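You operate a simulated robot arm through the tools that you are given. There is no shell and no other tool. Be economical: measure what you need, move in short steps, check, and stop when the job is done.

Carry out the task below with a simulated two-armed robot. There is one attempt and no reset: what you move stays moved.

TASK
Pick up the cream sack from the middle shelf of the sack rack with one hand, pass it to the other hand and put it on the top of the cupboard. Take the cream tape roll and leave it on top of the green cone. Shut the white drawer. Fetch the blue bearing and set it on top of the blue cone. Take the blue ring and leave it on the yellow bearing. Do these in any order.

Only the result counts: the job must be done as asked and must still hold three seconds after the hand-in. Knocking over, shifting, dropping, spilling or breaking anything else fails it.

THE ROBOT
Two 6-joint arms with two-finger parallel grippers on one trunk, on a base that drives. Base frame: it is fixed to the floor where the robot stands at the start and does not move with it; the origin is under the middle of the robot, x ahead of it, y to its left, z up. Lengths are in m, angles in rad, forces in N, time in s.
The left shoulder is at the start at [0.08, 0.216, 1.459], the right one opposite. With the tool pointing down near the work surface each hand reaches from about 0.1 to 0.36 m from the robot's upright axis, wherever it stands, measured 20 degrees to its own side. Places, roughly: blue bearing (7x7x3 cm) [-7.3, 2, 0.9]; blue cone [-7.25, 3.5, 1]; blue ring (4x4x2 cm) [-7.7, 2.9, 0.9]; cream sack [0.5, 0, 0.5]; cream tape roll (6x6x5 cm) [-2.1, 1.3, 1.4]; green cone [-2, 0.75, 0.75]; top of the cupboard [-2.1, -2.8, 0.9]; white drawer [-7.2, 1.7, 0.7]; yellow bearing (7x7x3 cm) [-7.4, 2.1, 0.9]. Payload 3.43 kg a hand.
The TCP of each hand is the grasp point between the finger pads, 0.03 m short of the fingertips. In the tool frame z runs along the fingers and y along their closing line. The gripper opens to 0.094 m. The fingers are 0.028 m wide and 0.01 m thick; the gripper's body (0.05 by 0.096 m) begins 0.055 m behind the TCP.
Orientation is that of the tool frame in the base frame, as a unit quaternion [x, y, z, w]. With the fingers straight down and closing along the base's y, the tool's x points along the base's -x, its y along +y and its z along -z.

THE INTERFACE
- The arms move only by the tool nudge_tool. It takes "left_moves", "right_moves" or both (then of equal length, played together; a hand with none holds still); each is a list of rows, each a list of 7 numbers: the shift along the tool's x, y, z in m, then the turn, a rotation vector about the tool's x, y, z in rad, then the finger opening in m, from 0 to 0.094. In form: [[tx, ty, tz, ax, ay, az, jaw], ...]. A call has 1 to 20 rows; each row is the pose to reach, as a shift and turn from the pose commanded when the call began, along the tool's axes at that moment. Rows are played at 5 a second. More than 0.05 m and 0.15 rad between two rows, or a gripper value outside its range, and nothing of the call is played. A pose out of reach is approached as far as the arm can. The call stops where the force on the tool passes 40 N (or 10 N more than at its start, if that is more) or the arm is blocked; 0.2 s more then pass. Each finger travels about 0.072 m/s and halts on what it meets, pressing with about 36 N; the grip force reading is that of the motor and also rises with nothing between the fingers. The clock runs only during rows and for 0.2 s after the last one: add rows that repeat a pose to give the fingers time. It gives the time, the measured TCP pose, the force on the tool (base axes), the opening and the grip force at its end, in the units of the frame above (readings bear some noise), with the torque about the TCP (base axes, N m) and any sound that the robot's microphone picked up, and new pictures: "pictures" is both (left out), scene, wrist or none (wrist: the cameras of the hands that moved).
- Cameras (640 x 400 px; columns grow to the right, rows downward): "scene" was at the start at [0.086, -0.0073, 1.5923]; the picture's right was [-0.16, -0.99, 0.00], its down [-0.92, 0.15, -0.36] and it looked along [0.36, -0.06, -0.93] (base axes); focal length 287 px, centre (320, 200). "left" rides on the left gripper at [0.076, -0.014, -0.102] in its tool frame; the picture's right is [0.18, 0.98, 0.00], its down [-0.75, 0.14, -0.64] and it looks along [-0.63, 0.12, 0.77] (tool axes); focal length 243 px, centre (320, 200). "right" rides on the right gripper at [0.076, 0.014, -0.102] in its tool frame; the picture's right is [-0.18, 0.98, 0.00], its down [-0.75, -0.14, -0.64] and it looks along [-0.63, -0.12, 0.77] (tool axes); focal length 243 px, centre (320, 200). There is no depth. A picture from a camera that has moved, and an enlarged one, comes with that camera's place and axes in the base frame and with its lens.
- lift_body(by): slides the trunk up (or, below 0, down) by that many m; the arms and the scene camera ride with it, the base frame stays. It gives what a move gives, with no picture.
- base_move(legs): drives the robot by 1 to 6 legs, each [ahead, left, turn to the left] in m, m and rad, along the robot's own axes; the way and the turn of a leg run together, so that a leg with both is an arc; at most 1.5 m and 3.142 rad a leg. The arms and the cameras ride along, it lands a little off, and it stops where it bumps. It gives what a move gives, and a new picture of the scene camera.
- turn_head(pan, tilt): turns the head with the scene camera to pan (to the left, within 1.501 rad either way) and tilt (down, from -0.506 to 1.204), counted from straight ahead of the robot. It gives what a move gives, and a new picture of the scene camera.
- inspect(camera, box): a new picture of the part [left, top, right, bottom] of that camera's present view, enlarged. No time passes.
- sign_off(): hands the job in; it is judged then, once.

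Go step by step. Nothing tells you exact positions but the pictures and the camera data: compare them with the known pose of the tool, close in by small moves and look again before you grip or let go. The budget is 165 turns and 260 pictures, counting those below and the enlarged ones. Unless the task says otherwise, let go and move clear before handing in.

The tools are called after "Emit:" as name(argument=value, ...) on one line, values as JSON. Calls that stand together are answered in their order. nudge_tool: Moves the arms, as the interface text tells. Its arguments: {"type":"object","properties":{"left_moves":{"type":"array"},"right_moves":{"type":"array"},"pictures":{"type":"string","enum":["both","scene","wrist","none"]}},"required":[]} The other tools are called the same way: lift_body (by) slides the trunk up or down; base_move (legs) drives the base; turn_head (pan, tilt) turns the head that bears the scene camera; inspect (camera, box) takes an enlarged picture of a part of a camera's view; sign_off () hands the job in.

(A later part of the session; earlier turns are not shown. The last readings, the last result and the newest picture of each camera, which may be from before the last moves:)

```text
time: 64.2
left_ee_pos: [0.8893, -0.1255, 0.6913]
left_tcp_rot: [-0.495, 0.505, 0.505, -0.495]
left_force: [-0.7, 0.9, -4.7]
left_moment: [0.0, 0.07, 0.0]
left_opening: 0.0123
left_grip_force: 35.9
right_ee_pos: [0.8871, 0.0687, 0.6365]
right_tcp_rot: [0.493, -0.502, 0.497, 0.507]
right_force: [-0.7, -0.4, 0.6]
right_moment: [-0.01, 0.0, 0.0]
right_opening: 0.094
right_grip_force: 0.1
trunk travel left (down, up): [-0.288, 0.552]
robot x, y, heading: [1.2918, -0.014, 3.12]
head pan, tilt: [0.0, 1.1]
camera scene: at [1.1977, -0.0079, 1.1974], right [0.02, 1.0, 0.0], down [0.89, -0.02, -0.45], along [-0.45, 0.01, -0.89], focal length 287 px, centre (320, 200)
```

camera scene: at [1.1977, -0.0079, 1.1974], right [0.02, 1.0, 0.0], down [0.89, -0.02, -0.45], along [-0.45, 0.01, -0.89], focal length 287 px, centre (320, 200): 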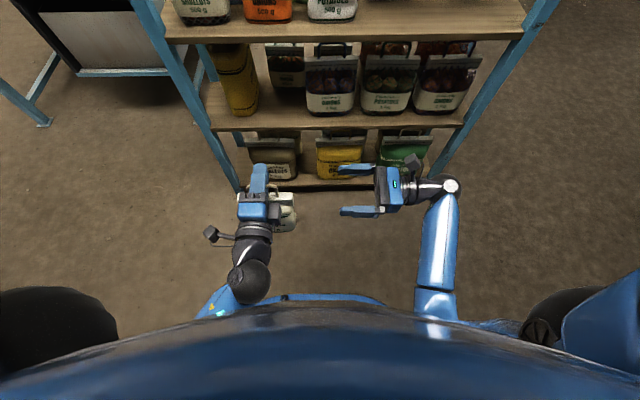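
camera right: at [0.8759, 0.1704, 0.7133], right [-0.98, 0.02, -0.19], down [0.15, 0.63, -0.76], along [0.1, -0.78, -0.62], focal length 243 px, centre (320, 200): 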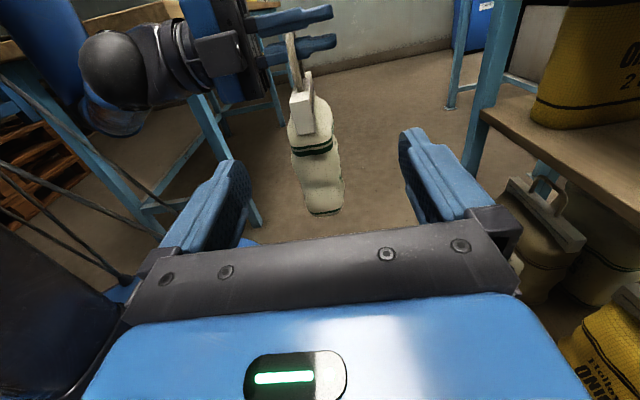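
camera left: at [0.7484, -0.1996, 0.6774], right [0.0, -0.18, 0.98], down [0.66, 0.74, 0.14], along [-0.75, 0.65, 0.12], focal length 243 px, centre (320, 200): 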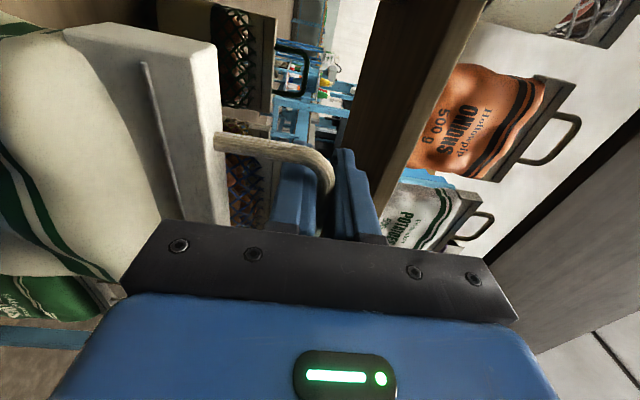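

Emit:
nudge_tool(right_moves=[[-0.005, -0.01, 0.0, 0, 0, 0, 0.075], [-0.01, -0.018, 0.02, 0, 0, 0, 0.058], [-0.01, -0.019, 0.05, 0, 0, 0, 0.055], [-0.01, -0.019, 0.075, 0, 0, 0, 0.055]], pictures="wrist")

Emit:
inspect(camera="right", box=[190, 0, 446, 160])

Emit:
inspect(camera="scene", box=[190, 140, 446, 300])

```text
time: 65.2
left_ee_pos: [0.8878, -0.125, 0.6916]
left_tcp_rot: [-0.495, 0.505, 0.505, -0.494]
left_force: [-0.1, -0.6, -5.1]
left_moment: [-0.03, 0.07, -0.02]
left_opening: 0.012
left_grip_force: 36.3
right_ee_pos: [0.9047, -0.0083, 0.6262]
right_tcp_rot: [0.493, -0.502, 0.497, 0.507]
right_force: [0.4, 1.1, -0.4]
right_moment: [-0.01, 0.03, 0.02]
right_opening: 0.0551
right_grip_force: 0.1
trunk travel left (down, up): [-0.288, 0.552]
robot x, y, heading: [1.2904, -0.0124, 3.12]
head pan, tilt: [0.0, 1.1]
camera right: at [0.8929, 0.093, 0.7019], right [-0.98, 0.02, -0.18], down [0.15, 0.63, -0.76], along [0.1, -0.77, -0.62], focal length 243 px, centre (320, 200)
```

right: 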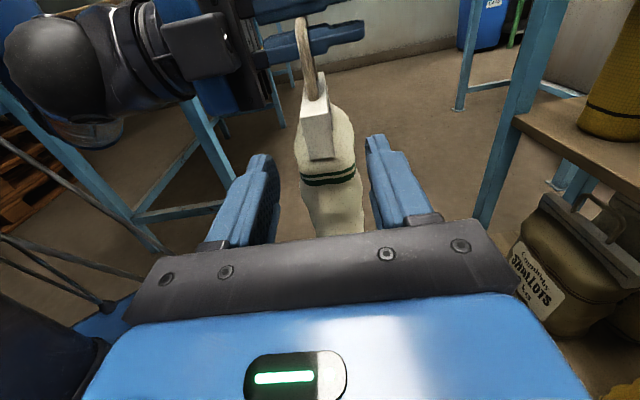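

```text
2.50 times, centred on (318, 80) of right
camera zoom: at [0.8929, 0.093, 0.7019], right [-0.98, 0.02, -0.18], down [0.15, 0.63, -0.76], along [0.1, -0.77, -0.62], focal length 606 px, centre (325, 500)
```

zoom: 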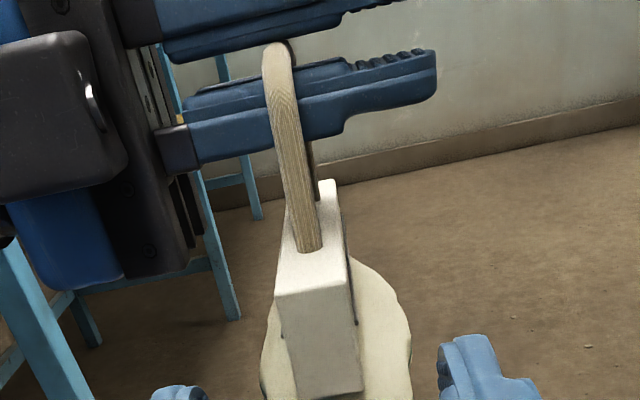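

```text
2.50 times, centred on (318, 220) of scene
camera zoom: at [1.1977, -0.0081, 1.1973], right [0.02, 1.0, 0.0], down [0.89, -0.02, -0.45], along [-0.45, 0.01, -0.89], focal length 718 px, centre (325, 150)
```

zoom: 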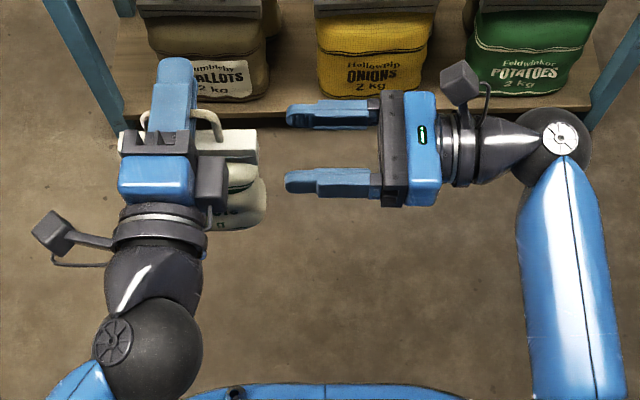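

Emit:
nudge_tool(right_moves=[[0.005, 0, 0.01, 0, 0, 0, 0.055], [0.006, 0.001, 0.04, 0, 0, 0, 0.055], [0.006, 0.001, 0.068, 0, 0, 0, 0.055], [0.006, 0.001, 0.068, 0, 0, 0, 0.03], [0.006, 0.001, 0.068, 0, 0, 0, 0.0], [0.006, 0.001, 0.068, 0, 0, 0, 0.0], [0.006, 0.001, 0.068, 0, 0, 0, 0.0]])

Emit:
inspect(camera="scene", box=[190, 140, 446, 300])

```text
time: 66.8
left_ee_pos: [0.8895, -0.1246, 0.6915]
left_tcp_rot: [-0.494, 0.506, 0.505, -0.494]
left_force: [0.9, 6.5, -8.7]
left_moment: [-0.04, 0.13, -0.08]
left_opening: 0.012
left_grip_force: 36.0
right_ee_pos: [0.902, -0.0751, 0.6355]
right_tcp_rot: [0.494, -0.502, 0.498, 0.507]
right_force: [-0.5, -6.0, 4.5]
right_moment: [0.19, -0.09, 0.13]
right_opening: 0.0241
right_grip_force: 36.5
trunk travel left (down, up): [-0.288, 0.552]
robot x, y, heading: [1.2919, -0.0158, 3.119]
head pan, tilt: [0.0, 1.1]
camera scene: at [1.1977, -0.0079, 1.1973], right [0.02, 1.0, 0.0], down [0.89, -0.02, -0.45], along [-0.45, 0.01, -0.89], focal length 287 px, centre (320, 200)
camera right: at [0.8907, 0.026, 0.7108], right [-0.98, 0.02, -0.18], down [0.15, 0.63, -0.76], along [0.1, -0.77, -0.62], focal length 243 px, centre (320, 200)
```

scene: 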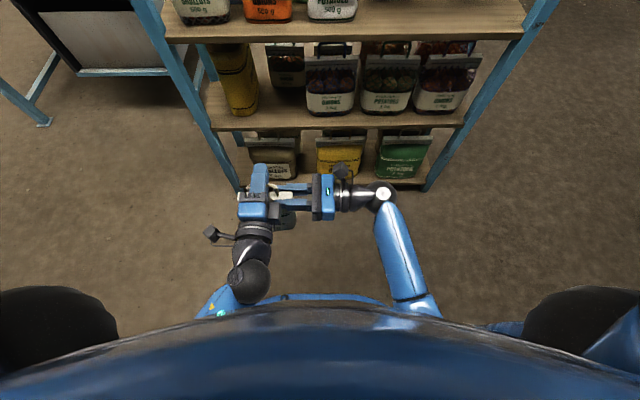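
right: 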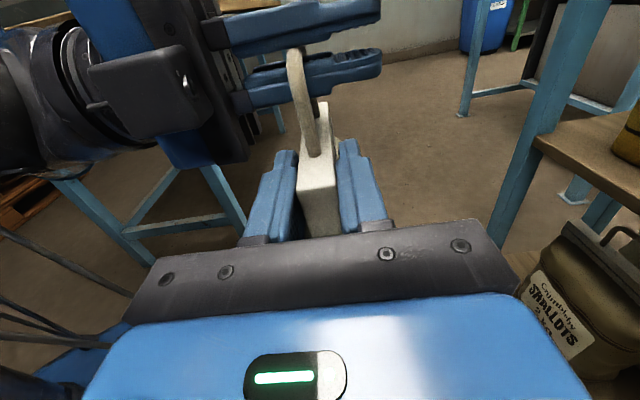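

```text
2.50 times, centred on (318, 220) of scene
camera zoom: at [1.1977, -0.0079, 1.1973], right [0.02, 1.0, 0.0], down [0.89, -0.02, -0.45], along [-0.45, 0.01, -0.89], focal length 718 px, centre (325, 150)
```

zoom: 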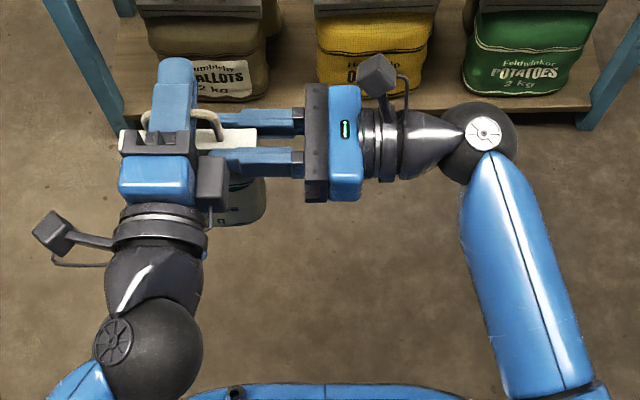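

Emit:
nudge_tool(left_moves=[[0, 0, 0, 0, 0, 0, 0.02], [0, 0, 0, 0, 0, 0, 0.034], [0, 0, 0, 0, 0, 0, 0.034], [0, 0, -0.02, 0, 0, 0, 0.034], [0, 0, -0.05, 0, 0, 0, 0.034], [0, 0, -0.08, 0, 0, 0, 0.034], [0, 0, -0.11, 0, 0, 0, 0.034]], pictures="scene")

Emit:
inspect(camera="scene", box=[190, 140, 446, 300])

Emit:
inspect(camera="right", box=[0, 0, 640, 400])

```text
time: 68.4
left_ee_pos: [0.9769, -0.204, 0.6929]
left_tcp_rot: [0.569, -0.42, -0.417, 0.571]
left_force: [0.8, -0.1, -0.5]
left_moment: [-0.01, 0.03, 0.02]
left_opening: 0.034
left_grip_force: 0.0
right_ee_pos: [0.9024, -0.0757, 0.6341]
right_tcp_rot: [0.493, -0.503, 0.497, 0.506]
right_force: [-0.2, -0.3, 0.3]
right_moment: [0.25, -0.01, 0.0]
right_opening: 0.0241
right_grip_force: 36.4
trunk travel left (down, up): [-0.288, 0.552]
robot x, y, heading: [1.2896, -0.0111, 3.12]
head pan, tilt: [0.0, 1.1]
stopped in row 7 (left hand): the arm was blocked; the commanded pose is now the measured one
camera scene: at [1.1979, -0.0082, 1.1973], right [0.02, 1.0, 0.0], down [0.89, -0.02, -0.45], along [-0.45, 0.01, -0.89], focal length 287 px, centre (320, 200)
```

scene: 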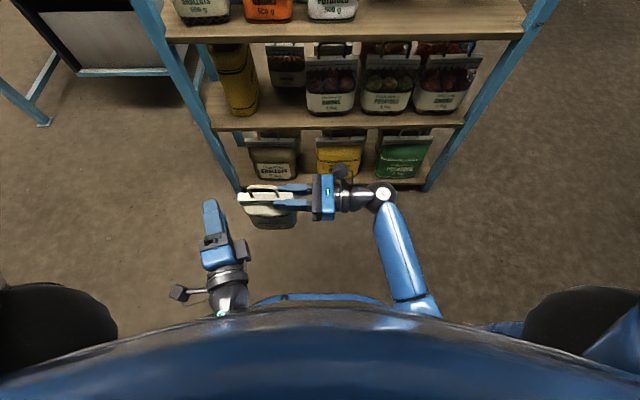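

```text
2.50 times, centred on (318, 220) of scene
camera zoom: at [1.1979, -0.0082, 1.1973], right [0.02, 1.0, 0.0], down [0.89, -0.02, -0.45], along [-0.45, 0.01, -0.89], focal length 718 px, centre (325, 150)
```

zoom: 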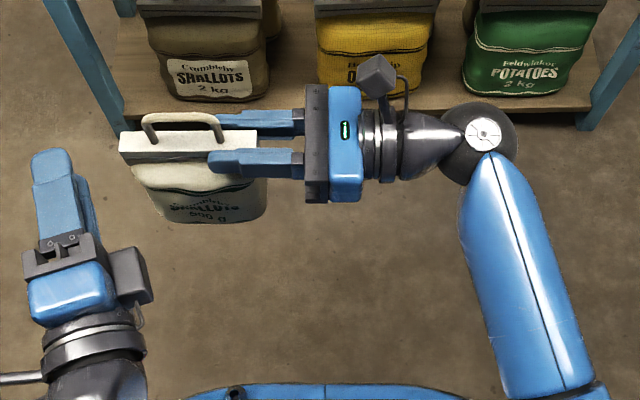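

```text
1.00 times, centred on (320, 200) of right (not enlarged: the box is as wide or as high as the picture)
camera zoom: at [0.8909, 0.0257, 0.7098], right [-0.98, 0.02, -0.18], down [0.15, 0.63, -0.76], along [0.1, -0.77, -0.63], focal length 243 px, centre (320, 200)
```

zoom: 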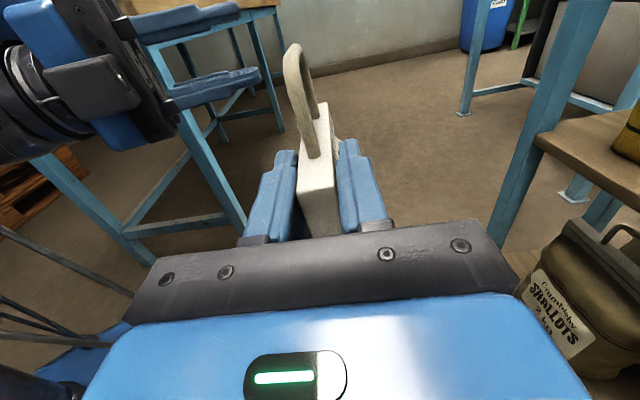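

Handover worked: the right hand holds the sack's header. Now drive back around the rack and look for the cupboard.

Emit:
base_move(legs=[[0, -0.96, 0.02], [1.5, 0, 0], [0.1, 0, 0]])

Emit:
turn_head(pan=0.5, tilt=0.4)

```text
time: 77.2
left_ee_pos: [0.2642, 0.7931, 0.691]
left_tcp_rot: [0.572, -0.417, -0.408, 0.576]
left_force: [0.0, 0.5, -0.5]
left_moment: [-0.02, 0.02, 0.0]
left_opening: 0.0338
left_grip_force: 0.1
right_ee_pos: [0.187, 0.9231, 0.6337]
right_tcp_rot: [0.498, -0.501, 0.499, 0.502]
right_force: [0.4, -0.1, 0.2]
right_moment: [0.25, -0.03, 0.0]
right_opening: 0.0242
right_grip_force: 36.0
trunk travel left (down, up): [-0.288, 0.552]
robot x, y, heading: [0.5773, 0.9941, 3.132]
head pan, tilt: [0.0, 1.1]
stopped in leg 2: the robot was blocked; the commanded pose is now the measured one
camera scene: at [0.483, 0.9941, 1.1974], right [0.01, 1.0, 0.0], down [0.89, -0.01, -0.45], along [-0.45, 0.0, -0.89], focal length 287 px, centre (320, 200)
```

scene: 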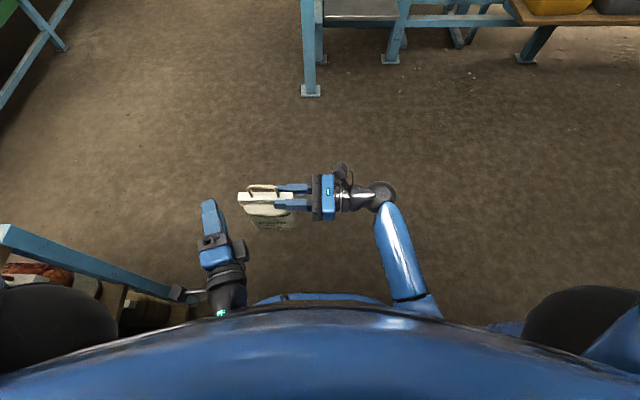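

```text
time: 78.2
left_ee_pos: [0.2641, 0.7938, 0.6911]
left_tcp_rot: [0.571, -0.418, -0.409, 0.576]
left_force: [0.3, -0.3, 0.0]
left_moment: [-0.01, -0.02, 0.02]
left_opening: 0.0339
left_grip_force: 0.0
right_ee_pos: [0.1875, 0.9238, 0.6342]
right_tcp_rot: [0.497, -0.5, 0.499, 0.504]
right_force: [-0.1, -0.6, 0.9]
right_moment: [0.23, -0.02, -0.03]
right_opening: 0.0239
right_grip_force: 35.8
trunk travel left (down, up): [-0.288, 0.552]
robot x, y, heading: [0.5751, 0.9896, 3.126]
head pan, tilt: [0.499, 0.4]
camera scene: at [0.4657, 0.9501, 1.2543], right [-0.47, 0.88, 0.0], down [0.34, 0.18, -0.92], along [-0.81, -0.43, -0.39], focal length 287 px, centre (320, 200)
```

scene: 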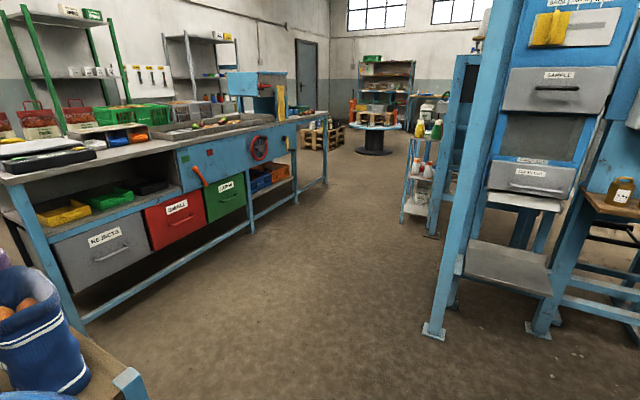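

Emit:
turn_head(pan=1.2, tilt=1.0)

Emit:
turn_head(pan=-1.2, tilt=0.9)

```text
time: 79.3
left_ee_pos: [0.2655, 0.7927, 0.6914]
left_tcp_rot: [0.571, -0.417, -0.409, 0.576]
left_force: [-0.1, -0.1, 0.3]
left_moment: [0.01, 0.01, 0.01]
left_opening: 0.0341
left_grip_force: 0.1
right_ee_pos: [0.187, 0.9236, 0.6347]
right_tcp_rot: [0.496, -0.501, 0.499, 0.505]
right_force: [0.2, 0.3, 0.6]
right_moment: [0.23, -0.02, -0.01]
right_opening: 0.0242
right_grip_force: 35.9
trunk travel left (down, up): [-0.288, 0.552]
robot x, y, heading: [0.5755, 0.9915, 3.138]
head pan, tilt: [1.201, 1.0]
camera scene: at [0.5218, 0.9289, 1.2041], right [-0.93, 0.37, 0.0], down [0.31, 0.78, -0.54], along [-0.2, -0.5, -0.84], focal length 287 px, centre (320, 200)
```

scene: 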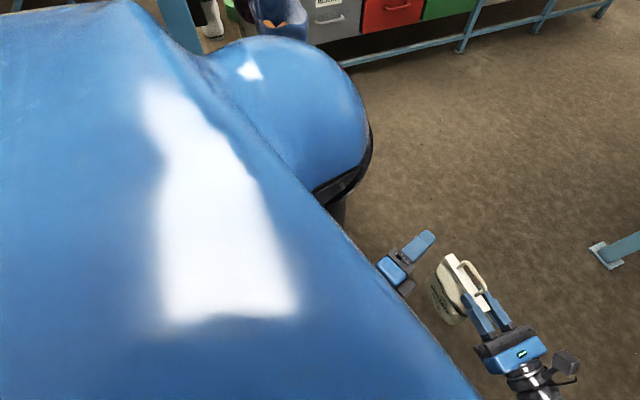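

```text
time: 81.5
left_ee_pos: [0.2649, 0.7928, 0.6911]
left_tcp_rot: [0.571, -0.418, -0.41, 0.575]
left_force: [-0.5, 1.1, -1.2]
left_moment: [0.0, 0.01, -0.03]
left_opening: 0.0339
left_grip_force: 0.1
right_ee_pos: [0.1882, 0.924, 0.6349]
right_tcp_rot: [0.496, -0.5, 0.499, 0.505]
right_force: [-0.9, 0.0, -0.4]
right_moment: [0.23, -0.03, 0.02]
right_opening: 0.0243
right_grip_force: 36.0
trunk travel left (down, up): [-0.288, 0.552]
robot x, y, heading: [0.574, 0.9907, 3.132]
head pan, tilt: [-1.201, 0.901]
camera scene: at [0.5213, 1.0644, 1.2113], right [0.94, 0.35, 0.0], down [0.27, -0.73, -0.62], along [-0.22, 0.58, -0.78], focal length 287 px, centre (320, 200)
```

scene: 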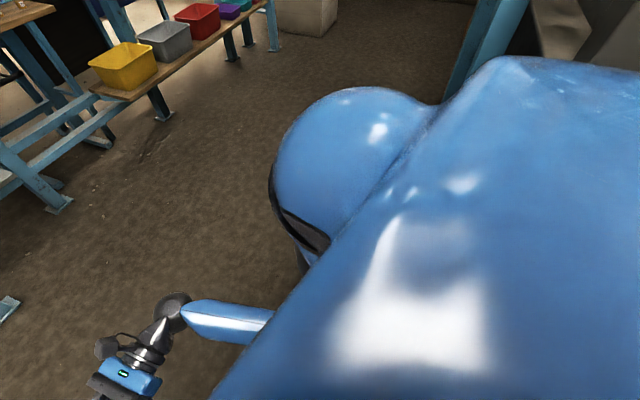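

Emit:
base_move(legs=[[0, -0.13, 0], [0.6, 0, 0]])

Emit:
turn_head(pan=1.4, tilt=0.6)

```text
time: 85.8
left_ee_pos: [-0.3377, 0.9211, 0.6905]
left_tcp_rot: [0.575, -0.415, -0.406, 0.577]
left_force: [-0.3, -0.3, -0.4]
left_moment: [0.03, 0.0, 0.0]
left_opening: 0.0343
left_grip_force: 0.1
right_ee_pos: [-0.4159, 1.0512, 0.6327]
right_tcp_rot: [0.499, -0.499, 0.501, 0.501]
right_force: [-0.2, -0.1, -0.5]
right_moment: [0.23, -0.03, 0.01]
right_opening: 0.024
right_grip_force: 36.5
trunk travel left (down, up): [-0.288, 0.552]
robot x, y, heading: [-0.0265, 1.1256, -3.14]
head pan, tilt: [-1.201, 0.901]
camera scene: at [-0.0856, 1.1957, 1.2112], right [0.93, 0.36, 0.0], down [0.28, -0.73, -0.62], along [-0.22, 0.58, -0.78], focal length 287 px, centre (320, 200)
```

scene: 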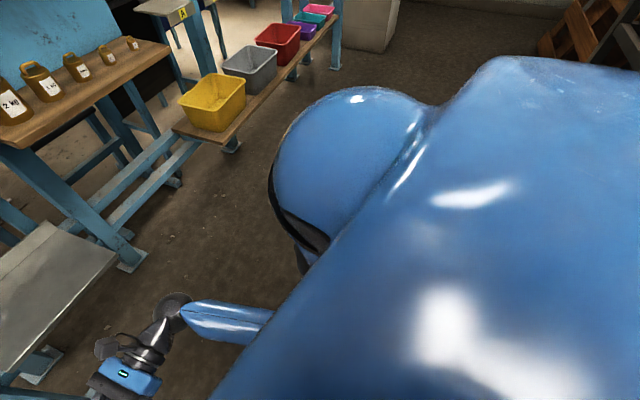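

```text
time: 88.1
left_ee_pos: [-0.3381, 0.9223, 0.6914]
left_tcp_rot: [0.574, -0.415, -0.406, 0.577]
left_force: [0.2, -0.2, -0.3]
left_moment: [0.01, 0.03, -0.01]
left_opening: 0.034
left_grip_force: 0.1
right_ee_pos: [-0.4151, 1.0503, 0.6336]
right_tcp_rot: [0.499, -0.498, 0.502, 0.501]
right_force: [0.6, 0.1, -0.5]
right_moment: [0.24, -0.01, 0.01]
right_opening: 0.0243
right_grip_force: 35.6
trunk travel left (down, up): [-0.288, 0.552]
robot x, y, heading: [-0.0292, 1.1252, -3.141]
head pan, tilt: [1.4, 0.6]
camera scene: at [-0.0727, 1.0382, 1.2359], right [-0.99, 0.17, 0.0], down [0.1, 0.56, -0.82], along [-0.14, -0.81, -0.57], focal length 287 px, centre (320, 200)
```

scene: 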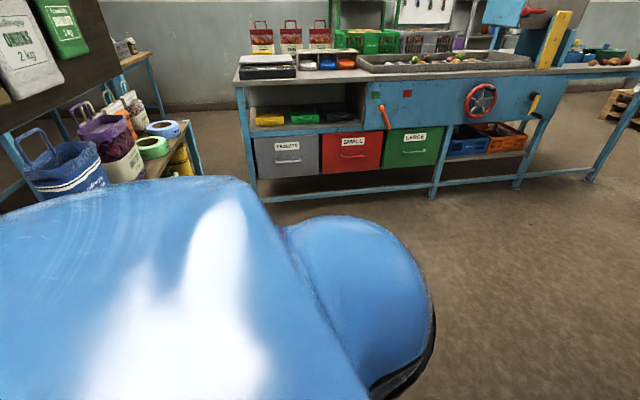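

Emit:
base_move(legs=[[0.45, 0.5, 0], [0.6, 0.5, 0]])

Emit:
lift_body(by=0.35)

Emit:
turn_head(pan=0.9, tilt=0.25)

Emit:
turn_head(pan=0.1, tilt=0.3)

```text
time: 95.6
left_ee_pos: [-1.3759, -0.0671, 0.6895]
left_tcp_rot: [0.573, -0.416, -0.407, 0.577]
left_force: [0.4, -0.5, -0.4]
left_moment: [-0.02, 0.02, 0.02]
left_opening: 0.034
left_grip_force: 0.0
right_ee_pos: [-1.4528, 0.0634, 0.6328]
right_tcp_rot: [0.498, -0.5, 0.501, 0.502]
right_force: [-0.5, 0.2, -0.1]
right_moment: [0.26, -0.03, 0.02]
right_opening: 0.0239
right_grip_force: 36.6
trunk travel left (down, up): [-0.288, 0.552]
robot x, y, heading: [-1.0664, 0.1331, 3.142]
head pan, tilt: [1.4, 0.6]
camera scene: at [-1.1106, 0.0481, 1.2359], right [-0.98, 0.17, 0.0], down [0.1, 0.56, -0.82], along [-0.14, -0.81, -0.57], focal length 287 px, centre (320, 200)
```

scene: 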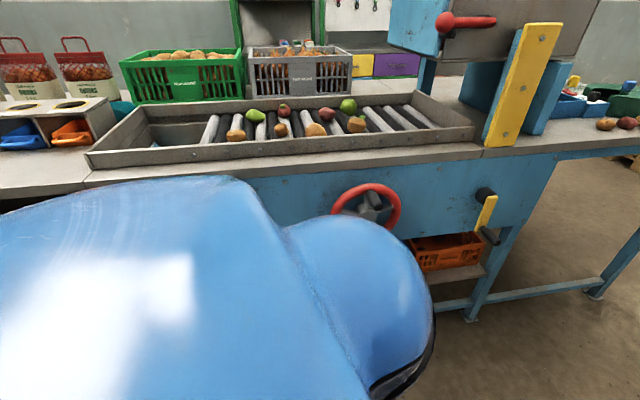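

```text
time: 99.0
left_ee_pos: [-1.3753, -0.0669, 1.0408]
left_tcp_rot: [0.574, -0.416, -0.407, 0.576]
left_force: [0.2, -0.2, 0.5]
left_moment: [0.0, 0.0, 0.02]
left_opening: 0.0341
left_grip_force: 0.2
right_ee_pos: [-1.4528, 0.0621, 0.9828]
right_tcp_rot: [0.498, -0.5, 0.5, 0.502]
right_force: [0.7, 0.1, -5.4]
right_moment: [0.25, 0.0, 0.0]
right_opening: 0.0242
right_grip_force: 35.6
trunk travel left (down, up): [-0.638, 0.202]
robot x, y, heading: [-1.0605, 0.1345, 3.138]
head pan, tilt: [1.4, 0.6]
```

```text
time: 99.9
left_ee_pos: [-1.3766, -0.0668, 1.041]
left_tcp_rot: [0.574, -0.416, -0.407, 0.577]
left_force: [0.0, -0.3, 0.0]
left_moment: [0.0, 0.01, 0.01]
left_opening: 0.0339
left_grip_force: 0.0
right_ee_pos: [-1.4527, 0.0629, 0.9825]
right_tcp_rot: [0.497, -0.5, 0.5, 0.502]
right_force: [-0.7, -0.2, -4.9]
right_moment: [0.25, 0.0, 0.01]
right_opening: 0.024
right_grip_force: 36.5
trunk travel left (down, up): [-0.638, 0.202]
robot x, y, heading: [-1.0635, 0.1333, 3.14]
head pan, tilt: [0.901, 0.25]
camera scene: at [-1.1533, 0.0622, 1.6182], right [-0.78, 0.62, 0.0], down [0.15, 0.19, -0.97], along [-0.6, -0.76, -0.25], focal length 287 px, centre (320, 200)
```

scene: 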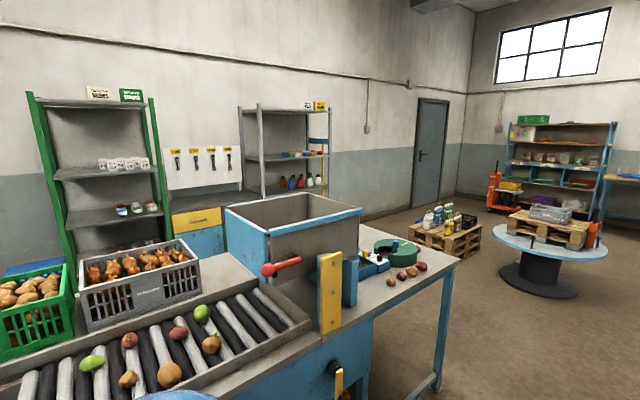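

```text
time: 101.1
left_ee_pos: [-1.3758, -0.0674, 1.0408]
left_tcp_rot: [0.573, -0.416, -0.407, 0.577]
left_force: [0.4, 1.3, 0.2]
left_moment: [0.01, -0.03, -0.03]
left_opening: 0.0341
left_grip_force: 0.1
right_ee_pos: [-1.4541, 0.0636, 0.983]
right_tcp_rot: [0.498, -0.5, 0.501, 0.502]
right_force: [-0.5, -0.2, -5.0]
right_moment: [0.25, -0.04, 0.01]
right_opening: 0.0242
right_grip_force: 35.8
trunk travel left (down, up): [-0.638, 0.202]
robot x, y, heading: [-1.0624, 0.1341, 3.141]
head pan, tilt: [0.099, 0.3]
camera scene: at [-1.188, 0.1263, 1.6134], right [-0.1, 1.0, 0.0], down [0.29, 0.03, -0.96], along [-0.95, -0.09, -0.3], focal length 287 px, centre (320, 200)
```

scene: 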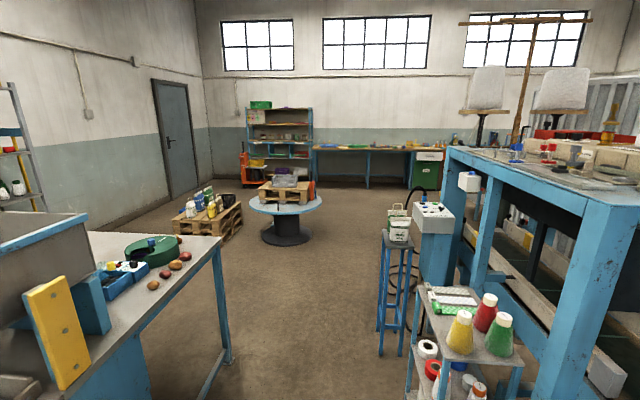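

Cones, tall bench and cupboard (by the wall, under the pegboard) are seen. Before the aisle I tuck the arms: sack to the middle, left hand extended forward so its elbow comes in.

Emit:
nudge_tool(right_moves=[[0, 0.005, -0.02, 0, 0, 0, 0], [0, 0.01, -0.045, 0, 0, 0, 0], [0, 0.015, -0.07, 0, 0, 0, 0], [0, 0.02, -0.095, 0, 0, 0, 0], [0, 0.02, -0.12, 0, 0, 0, 0]], left_moves=[[0, 0, 0, 0, 0, 0, 0.034], [-0.01, 0, 0.03, 0, -0.08, 0, 0.034], [-0.02, 0, 0.06, 0, -0.16, 0, 0.034], [-0.03, 0, 0.09, 0, -0.24, 0, 0.034], [-0.042, 0, 0.123, 0, -0.33, 0, 0.034]], pictures="none")

Emit:
turn_head(pan=0, tilt=1.0)

```text
time: 102.3
left_ee_pos: [-1.5052, -0.0642, 1.0412]
left_tcp_rot: [-0.497, 0.506, 0.494, -0.503]
left_force: [0.8, 0.3, -1.3]
left_moment: [0.02, 0.01, 0.05]
left_opening: 0.0342
left_grip_force: 0.1
right_ee_pos: [-1.4732, 0.1817, 0.9825]
right_tcp_rot: [0.497, -0.499, 0.502, 0.502]
right_force: [-0.2, -0.2, -5.2]
right_moment: [0.18, -0.01, -0.03]
right_opening: 0.0237
right_grip_force: 35.7
trunk travel left (down, up): [-0.638, 0.202]
robot x, y, heading: [-1.0651, 0.136, 3.139]
head pan, tilt: [0.099, 0.3]
```

```text
time: 103.3
left_ee_pos: [-1.5034, -0.064, 1.0414]
left_tcp_rot: [-0.498, 0.506, 0.493, -0.502]
left_force: [0.6, -0.4, 0.7]
left_moment: [0.0, 0.03, 0.0]
left_opening: 0.0341
left_grip_force: 0.0
right_ee_pos: [-1.4715, 0.1824, 0.9839]
right_tcp_rot: [0.498, -0.5, 0.501, 0.502]
right_force: [0.3, -0.3, -4.5]
right_moment: [0.23, 0.02, 0.01]
right_opening: 0.0242
right_grip_force: 36.2
trunk travel left (down, up): [-0.638, 0.202]
robot x, y, heading: [-1.0661, 0.1323, 3.139]
head pan, tilt: [0.0, 1.0]
camera scene: at [-1.1649, 0.1359, 1.554], right [0.0, 1.0, 0.0], down [0.84, 0.0, -0.54], along [-0.54, 0.0, -0.84], focal length 287 px, centre (320, 200)
```

scene: 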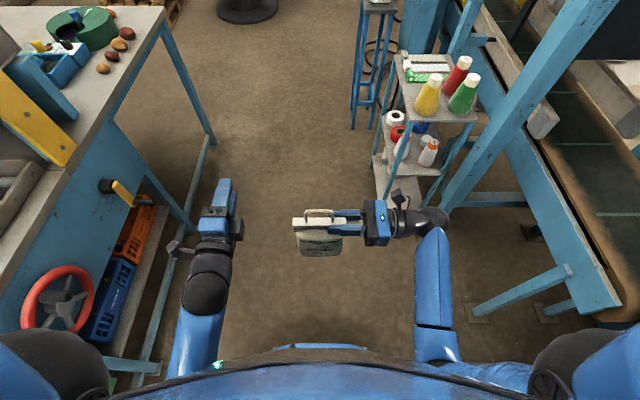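

Emit:
base_move(legs=[[0.1, 0.2, 0], [1.4, 0, 0], [0.8, 0, 0]])

Emit:
turn_head(pan=1.4, tilt=0.5)

```text
time: 115.7
left_ee_pos: [-3.8305, -0.2951, 1.0418]
left_tcp_rot: [0.505, -0.498, -0.488, 0.508]
left_force: [-0.2, -0.2, 0.3]
left_moment: [0.0, 0.02, 0.0]
left_opening: 0.0337
left_grip_force: 0.0
right_ee_pos: [-3.8037, -0.0469, 0.9831]
right_tcp_rot: [0.505, -0.492, 0.508, 0.495]
right_force: [-0.3, -0.3, -5.1]
right_moment: [0.23, -0.01, 0.01]
right_opening: 0.024
right_grip_force: 35.9
trunk travel left (down, up): [-0.638, 0.202]
robot x, y, heading: [-3.3982, -0.082, -3.119]
head pan, tilt: [0.0, 1.0]
camera scene: at [-3.4959, -0.0849, 1.554], right [-0.02, 1.0, 0.0], down [0.84, 0.02, -0.54], along [-0.54, -0.01, -0.84], focal length 287 px, centre (320, 200)
```

scene: 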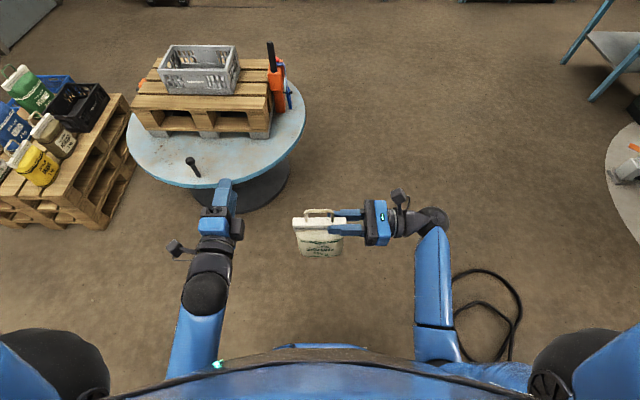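

```text
time: 117.2
left_ee_pos: [-3.8305, -0.2945, 1.0409]
left_tcp_rot: [0.506, -0.499, -0.488, 0.507]
left_force: [-0.2, 0.0, -0.3]
left_moment: [0.01, 0.0, 0.03]
left_opening: 0.0339
left_grip_force: 0.1
right_ee_pos: [-3.8053, -0.048, 0.9819]
right_tcp_rot: [0.504, -0.493, 0.508, 0.495]
right_force: [0.4, -0.2, -5.8]
right_moment: [0.2, 0.01, -0.01]
right_opening: 0.024
right_grip_force: 35.9
trunk travel left (down, up): [-0.638, 0.202]
robot x, y, heading: [-3.3982, -0.085, -3.121]
head pan, tilt: [1.4, 0.499]
camera scene: at [-3.4404, -0.1732, 1.595], right [-0.99, 0.15, 0.0], down [0.07, 0.47, -0.88], along [-0.13, -0.87, -0.48], focal length 287 px, centre (320, 200)
```

scene: 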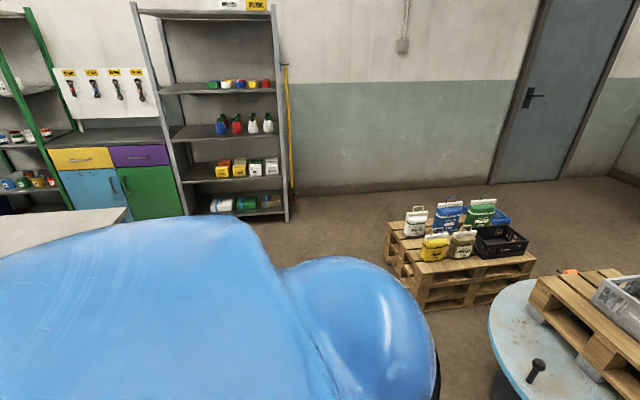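

Cupboard top spans about x −2.6…−1.7, front edge y≈−2.5. I drive around the bench end and face it.

Emit:
base_move(legs=[[0, 0, 1.55], [0.4, 0.05, 0], [1.0, 0, 0], [0.48, 0, 0]])

Emit:
turn_head(pan=0.9, tilt=0.8)

```text
time: 130.7
left_ee_pos: [-3.1935, -2.4141, 1.0418]
left_tcp_rot: [0.71, -0.012, -0.004, 0.704]
left_force: [-0.4, -0.7, 0.1]
left_moment: [-0.01, -0.04, -0.03]
left_opening: 0.0339
left_grip_force: 0.1
right_ee_pos: [-3.4396, -2.3776, 0.9816]
right_tcp_rot: [0.706, -0.007, 0.708, 0.007]
right_force: [-0.1, 0.7, -4.8]
right_moment: [0.03, 0.27, 0.02]
right_opening: 0.0241
right_grip_force: 35.9
trunk travel left (down, up): [-0.638, 0.202]
robot x, y, heading: [-3.3856, -1.9713, -1.591]
head pan, tilt: [1.4, 0.499]
camera scene: at [-3.2948, -2.0185, 1.5951], right [-0.19, -0.98, 0.0], down [-0.47, 0.09, -0.88], along [0.86, -0.17, -0.48], focal length 287 px, centre (320, 200)
```

scene: 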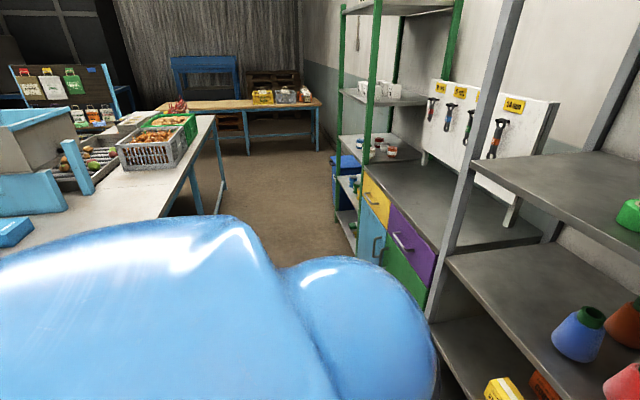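

```text
time: 131.6
left_ee_pos: [-3.1938, -2.4155, 1.0404]
left_tcp_rot: [0.71, -0.012, -0.003, 0.704]
left_force: [-1.0, -0.1, 0.1]
left_moment: [-0.01, 0.01, -0.01]
left_opening: 0.0338
left_grip_force: 0.0
right_ee_pos: [-3.44, -2.3786, 0.9842]
right_tcp_rot: [0.705, -0.008, 0.709, 0.007]
right_force: [0.0, -0.5, -5.6]
right_moment: [-0.01, 0.21, 0.0]
right_opening: 0.0237
right_grip_force: 35.5
trunk travel left (down, up): [-0.638, 0.202]
robot x, y, heading: [-3.3864, -1.9722, -1.594]
head pan, tilt: [0.901, 0.799]
camera scene: at [-3.3221, -2.0539, 1.5691], right [-0.64, -0.77, 0.0], down [-0.55, 0.46, -0.7], along [0.54, -0.44, -0.72], focal length 287 px, centre (320, 200)
```

scene: 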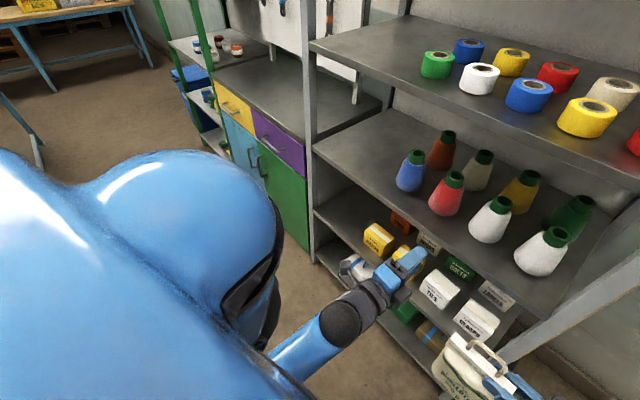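

Emit:
base_move(legs=[[0.0, 1.2, 0.02]])

Emit:
turn_head(pan=0, tilt=0.7)

```text
time: 137.6
left_ee_pos: [-2.0119, -2.4315, 1.0416]
left_tcp_rot: [0.71, -0.007, 0.002, 0.704]
left_force: [-0.2, -0.4, 0.5]
left_moment: [-0.01, 0.01, 0.02]
left_opening: 0.0339
left_grip_force: 0.1
right_ee_pos: [-2.2579, -2.3962, 0.9828]
right_tcp_rot: [0.705, -0.004, 0.709, 0.003]
right_force: [0.0, 0.3, -4.8]
right_moment: [0.03, 0.22, -0.02]
right_opening: 0.024
right_grip_force: 36.0
trunk travel left (down, up): [-0.638, 0.202]
robot x, y, heading: [-2.2094, -1.9899, -1.578]
head pan, tilt: [0.901, 0.799]
camera scene: at [-2.1454, -2.0704, 1.5691], right [-0.63, -0.78, 0.0], down [-0.56, 0.45, -0.7], along [0.54, -0.44, -0.72], focal length 287 px, centre (320, 200)
```

scene: 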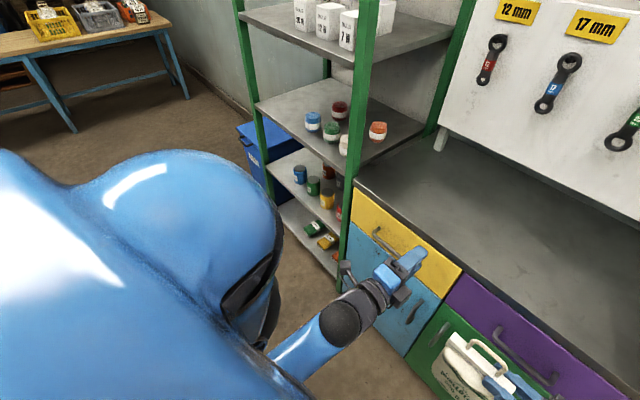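

```text
time: 138.8
left_ee_pos: [-2.0105, -2.4298, 1.0413]
left_tcp_rot: [0.71, -0.006, 0.002, 0.705]
left_force: [0.1, 0.6, 0.1]
left_moment: [0.0, 0.01, 0.0]
left_opening: 0.0336
left_grip_force: 0.0
right_ee_pos: [-2.2574, -2.3964, 0.9822]
right_tcp_rot: [0.705, -0.003, 0.709, 0.002]
right_force: [-0.4, 0.2, -5.3]
right_moment: [-0.03, 0.22, 0.0]
right_opening: 0.0237
right_grip_force: 36.1
trunk travel left (down, up): [-0.638, 0.202]
robot x, y, heading: [-2.2062, -1.9921, -1.578]
head pan, tilt: [0.0, 0.7]
camera scene: at [-2.2083, -2.1048, 1.5773], right [-1.0, 0.01, 0.0], down [0.0, 0.64, -0.76], along [-0.01, -0.76, -0.64], focal length 287 px, centre (320, 200)
```

scene: 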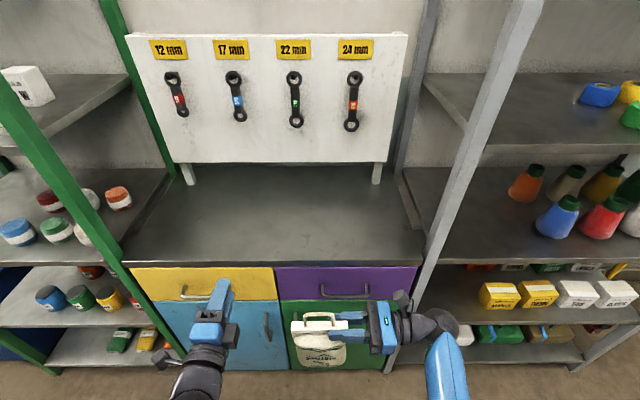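

Emit:
lift_body(by=0.19)

Emit:
inspect(camera="scene", box=[0, 0, 640, 400])

```text
time: 140.9
left_ee_pos: [-2.0107, -2.4301, 1.2299]
left_tcp_rot: [0.71, -0.006, 0.002, 0.704]
left_force: [-0.2, -0.2, -0.8]
left_moment: [0.01, 0.05, 0.04]
left_opening: 0.0342
left_grip_force: 0.1
right_ee_pos: [-2.2571, -2.3975, 1.1723]
right_tcp_rot: [0.706, -0.004, 0.709, 0.003]
right_force: [0.5, -0.6, -5.9]
right_moment: [0.0, 0.23, 0.03]
right_opening: 0.0242
right_grip_force: 36.2
trunk travel left (down, up): [-0.828, 0.012]
robot x, y, heading: [-2.207, -1.9886, -1.584]
head pan, tilt: [0.0, 0.7]
```

```text
1.00 times, centred on (320, 200) of scene (not enlarged: the box is as wide or as high as the picture)
camera zoom: at [-2.2082, -2.1049, 1.7672], right [-1.0, 0.01, 0.0], down [0.01, 0.64, -0.76], along [-0.01, -0.76, -0.64], focal length 287 px, centre (320, 200)
```

zoom: 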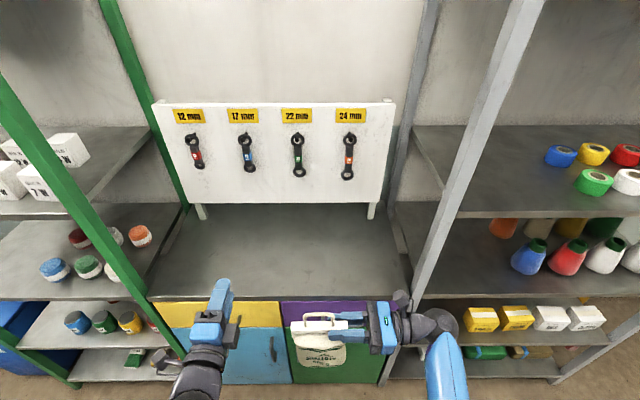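

Emit:
base_move(legs=[[0.27, 0, 0]])

Emit:
nudge_tool(right_moves=[[0, 0.03, 0, 0, 0, 0, 0], [0, 0.06, 0, 0, 0, 0, 0], [0, 0.09, 0, 0, 0, 0, 0], [0, 0.12, 0, 0, 0, 0, 0], [0, 0.12, 0, 0, 0, 0, 0]])

```text
time: 142.8
left_ee_pos: [-2.0141, -2.6865, 1.2325]
left_tcp_rot: [0.709, -0.006, 0.002, 0.705]
left_force: [0.2, 0.8, -0.2]
left_moment: [0.01, 0.01, -0.02]
left_opening: 0.034
left_grip_force: 0.1
right_ee_pos: [-2.2594, -2.6539, 1.1739]
right_tcp_rot: [0.706, -0.003, 0.709, 0.004]
right_force: [0.7, 0.8, -5.0]
right_moment: [0.0, 0.23, -0.03]
right_opening: 0.024
right_grip_force: 35.8
trunk travel left (down, up): [-0.828, 0.012]
robot x, y, heading: [-2.21, -2.2549, -1.58]
head pan, tilt: [0.0, 0.7]
camera scene: at [-2.2102, -2.3596, 1.7678], right [-1.0, 0.01, 0.0], down [0.0, 0.64, -0.77], along [-0.01, -0.77, -0.64], focal length 287 px, centre (320, 200)
```

scene: 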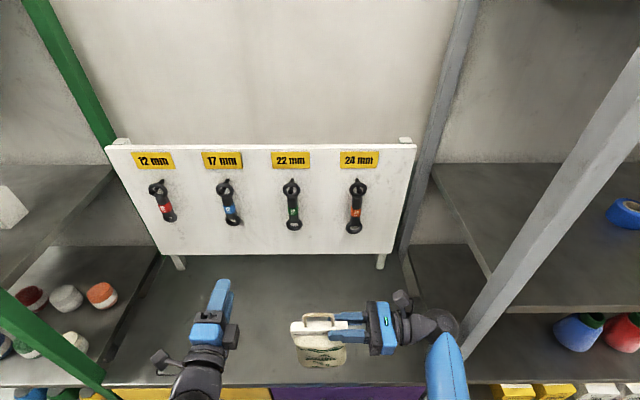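

```text
time: 144.0
left_ee_pos: [-2.0142, -2.6909, 1.2313]
left_tcp_rot: [0.71, -0.007, 0.002, 0.704]
left_force: [-0.2, -0.7, -0.2]
left_moment: [0.01, 0.01, 0.0]
left_opening: 0.0338
left_grip_force: 0.0
right_ee_pos: [-2.2594, -2.7754, 1.1734]
right_tcp_rot: [0.705, -0.004, 0.709, 0.002]
right_force: [-0.3, -0.3, -5.2]
right_moment: [0.01, 0.22, -0.01]
right_opening: 0.024
right_grip_force: 36.0
trunk travel left (down, up): [-0.828, 0.012]
robot x, y, heading: [-2.2078, -2.252, -1.579]
head pan, tilt: [0.0, 0.7]
camera scene: at [-2.2104, -2.3652, 1.7673], right [-1.0, 0.01, 0.0], down [0.01, 0.64, -0.76], along [-0.01, -0.76, -0.64], focal length 287 px, centre (320, 200)
camera right: at [-2.3619, -2.7916, 1.2482], right [-0.01, -0.98, -0.19], down [-0.64, 0.15, -0.76], along [0.77, 0.11, -0.63], focal length 243 px, centre (320, 200)
```

scene: 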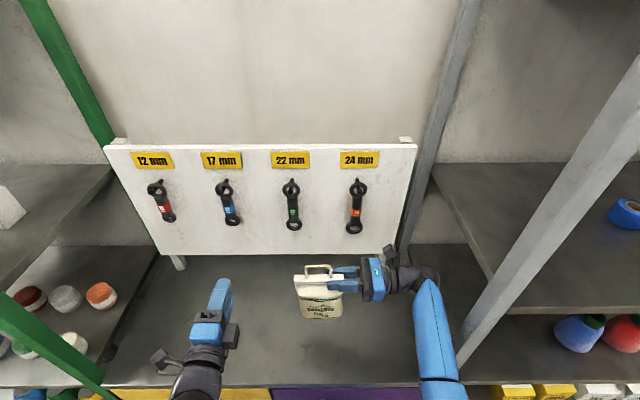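
right: 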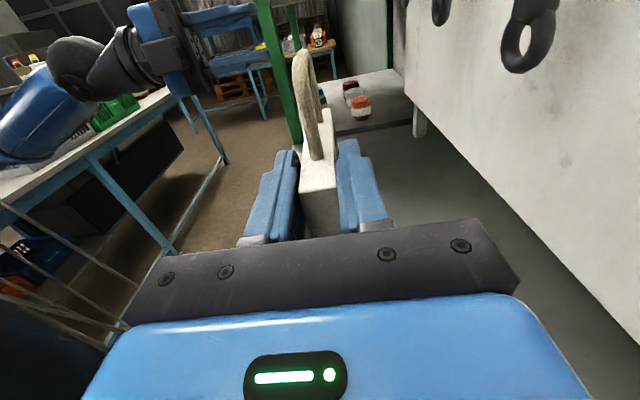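

Emit:
nudge_tool(right_moves=[[-0.025, 0, 0, 0, 0, 0, 0], [-0.05, 0, 0, 0, 0, 0, 0], [-0.075, 0, 0, 0, 0, 0, 0], [-0.1, 0, 0, 0, 0, 0, 0], [-0.115, 0, 0, 0, 0, 0, 0], [-0.115, 0, 0, 0, 0, 0, 0]], pictures="none")

Emit:
inspect(camera="scene", box=[240, 220, 496, 380])

```text
time: 145.4
left_ee_pos: [-2.014, -2.6914, 1.2309]
left_tcp_rot: [0.71, -0.007, 0.002, 0.704]
left_force: [0.8, 0.2, 0.2]
left_moment: [-0.01, 0.02, 0.01]
left_opening: 0.034
left_grip_force: 0.1
right_ee_pos: [-2.2595, -2.7772, 1.06]
right_tcp_rot: [0.706, -0.004, 0.709, 0.003]
right_force: [0.3, 1.3, -5.7]
right_moment: [0.01, 0.23, 0.0]
right_opening: 0.024
right_grip_force: 35.9
trunk travel left (down, up): [-0.828, 0.012]
robot x, y, heading: [-2.2123, -2.2541, -1.576]
head pan, tilt: [0.0, 0.7]
```

```text
2.50 times, centred on (368, 300) of scene
camera zoom: at [-2.2103, -2.3651, 1.7673], right [-1.0, 0.01, 0.0], down [0.01, 0.64, -0.76], along [-0.01, -0.76, -0.64], focal length 718 px, centre (200, -50)
```

zoom: 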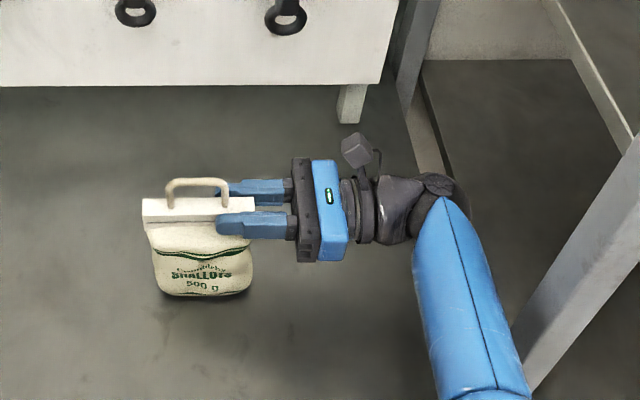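

Close to the surface; I lower in small steps until contact.

Emit:
nudge_tool(right_moves=[[-0.003, 0, 0, 0, 0, 0, 0], [-0.006, 0, 0, 0, 0, 0, 0], [-0.009, 0, 0, 0, 0, 0, 0], [-0.012, 0, 0, 0, 0, 0, 0], [-0.012, 0, 0, 0, 0, 0, 0]], pictures="none")

```text
time: 146.6
left_ee_pos: [-2.0157, -2.6893, 1.2326]
left_tcp_rot: [0.71, -0.007, 0.003, 0.705]
left_force: [-0.4, -1.0, 0.1]
left_moment: [0.01, 0.03, -0.01]
left_opening: 0.0339
left_grip_force: 0.1
right_ee_pos: [-2.2605, -2.7759, 1.0481]
right_tcp_rot: [0.705, -0.003, 0.71, 0.004]
right_force: [-9.0, -2.5, 18.2]
right_moment: [-0.01, -0.57, -0.09]
right_opening: 0.024
right_grip_force: 36.0
trunk travel left (down, up): [-0.828, 0.012]
robot x, y, heading: [-2.2113, -2.2481, -1.581]
head pan, tilt: [0.0, 0.7]
```

Emit:
nudge_tool(right_moves=[[0.003, 0, 0, 0, 0, 0, 0.024], [0.003, 0, 0, 0, 0, 0, 0.03], [0.003, 0, 0, 0, 0, 0, 0.045], [0.003, 0, 0, 0, 0, 0, 0.065], [0.003, 0, 0, 0, 0, 0, 0.065]], pictures="wrist")

```text
time: 147.8
left_ee_pos: [-2.0131, -2.6902, 1.2311]
left_tcp_rot: [0.71, -0.007, 0.002, 0.704]
left_force: [-0.1, -0.8, 0.1]
left_moment: [-0.02, -0.01, 0.01]
left_opening: 0.034
left_grip_force: 0.1
right_ee_pos: [-2.2588, -2.7781, 1.0495]
right_tcp_rot: [0.706, -0.003, 0.709, 0.002]
right_force: [0.4, -0.5, 0.0]
right_moment: [0.03, -0.01, -0.02]
right_opening: 0.0651
right_grip_force: 0.0
trunk travel left (down, up): [-0.828, 0.012]
robot x, y, heading: [-2.2137, -2.2522, -1.577]
head pan, tilt: [0.0, 0.7]
camera right: at [-2.361, -2.7928, 1.1256], right [-0.01, -0.98, -0.19], down [-0.64, 0.15, -0.76], along [0.77, 0.11, -0.63], focal length 243 px, centre (320, 200)
```

right: 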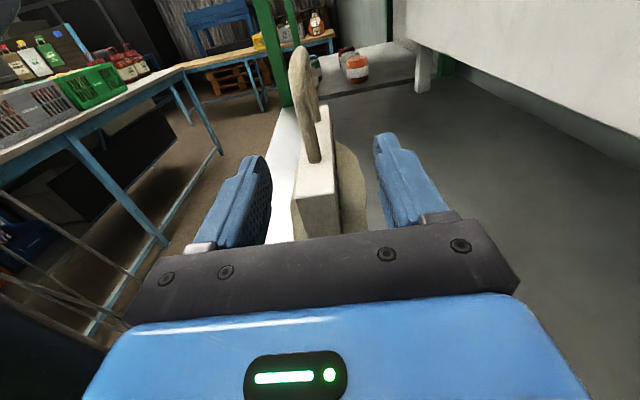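

Emit:
nudge_tool(right_moves=[[0.02, 0, 0, 0, 0, 0, 0.07], [0.05, 0, 0, 0, 0, 0, 0.07], [0.08, 0, 0, 0, 0, 0, 0.07], [0.11, 0, 0, 0, 0, 0, 0.07], [0.14, 0, 0, 0, 0, 0, 0.07], [0.145, -0.04, 0, 0, 0, 0, 0.07], [0.145, -0.08, 0, 0, 0, 0, 0.07]], pictures="scene")

```text
time: 149.4
left_ee_pos: [-2.014, -2.6887, 1.2324]
left_tcp_rot: [0.709, -0.007, 0.003, 0.705]
left_force: [-0.9, 0.4, 1.1]
left_moment: [0.02, 0.01, 0.0]
left_opening: 0.034
left_grip_force: 0.0
right_ee_pos: [-2.2586, -2.6939, 1.199]
right_tcp_rot: [0.706, -0.002, 0.709, 0.002]
right_force: [-0.4, 0.3, -1.3]
right_moment: [0.0, 0.01, -0.02]
right_opening: 0.0698
right_grip_force: 0.0
trunk travel left (down, up): [-0.828, 0.012]
robot x, y, heading: [-2.2069, -2.2537, -1.576]
head pan, tilt: [0.0, 0.7]
camera scene: at [-2.2102, -2.3611, 1.7676], right [-1.0, 0.01, 0.0], down [0.0, 0.64, -0.77], along [-0.01, -0.77, -0.64], focal length 287 px, centre (320, 200)
```

scene: 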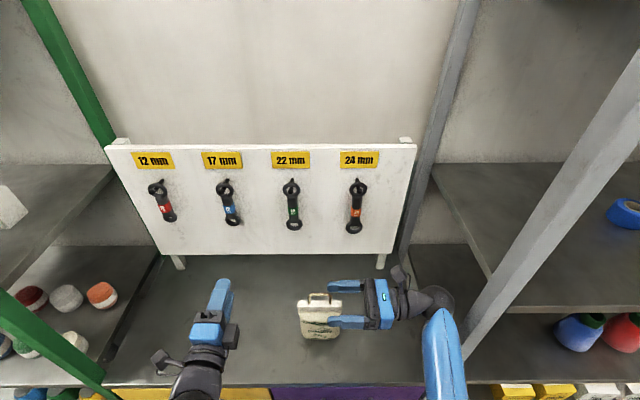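

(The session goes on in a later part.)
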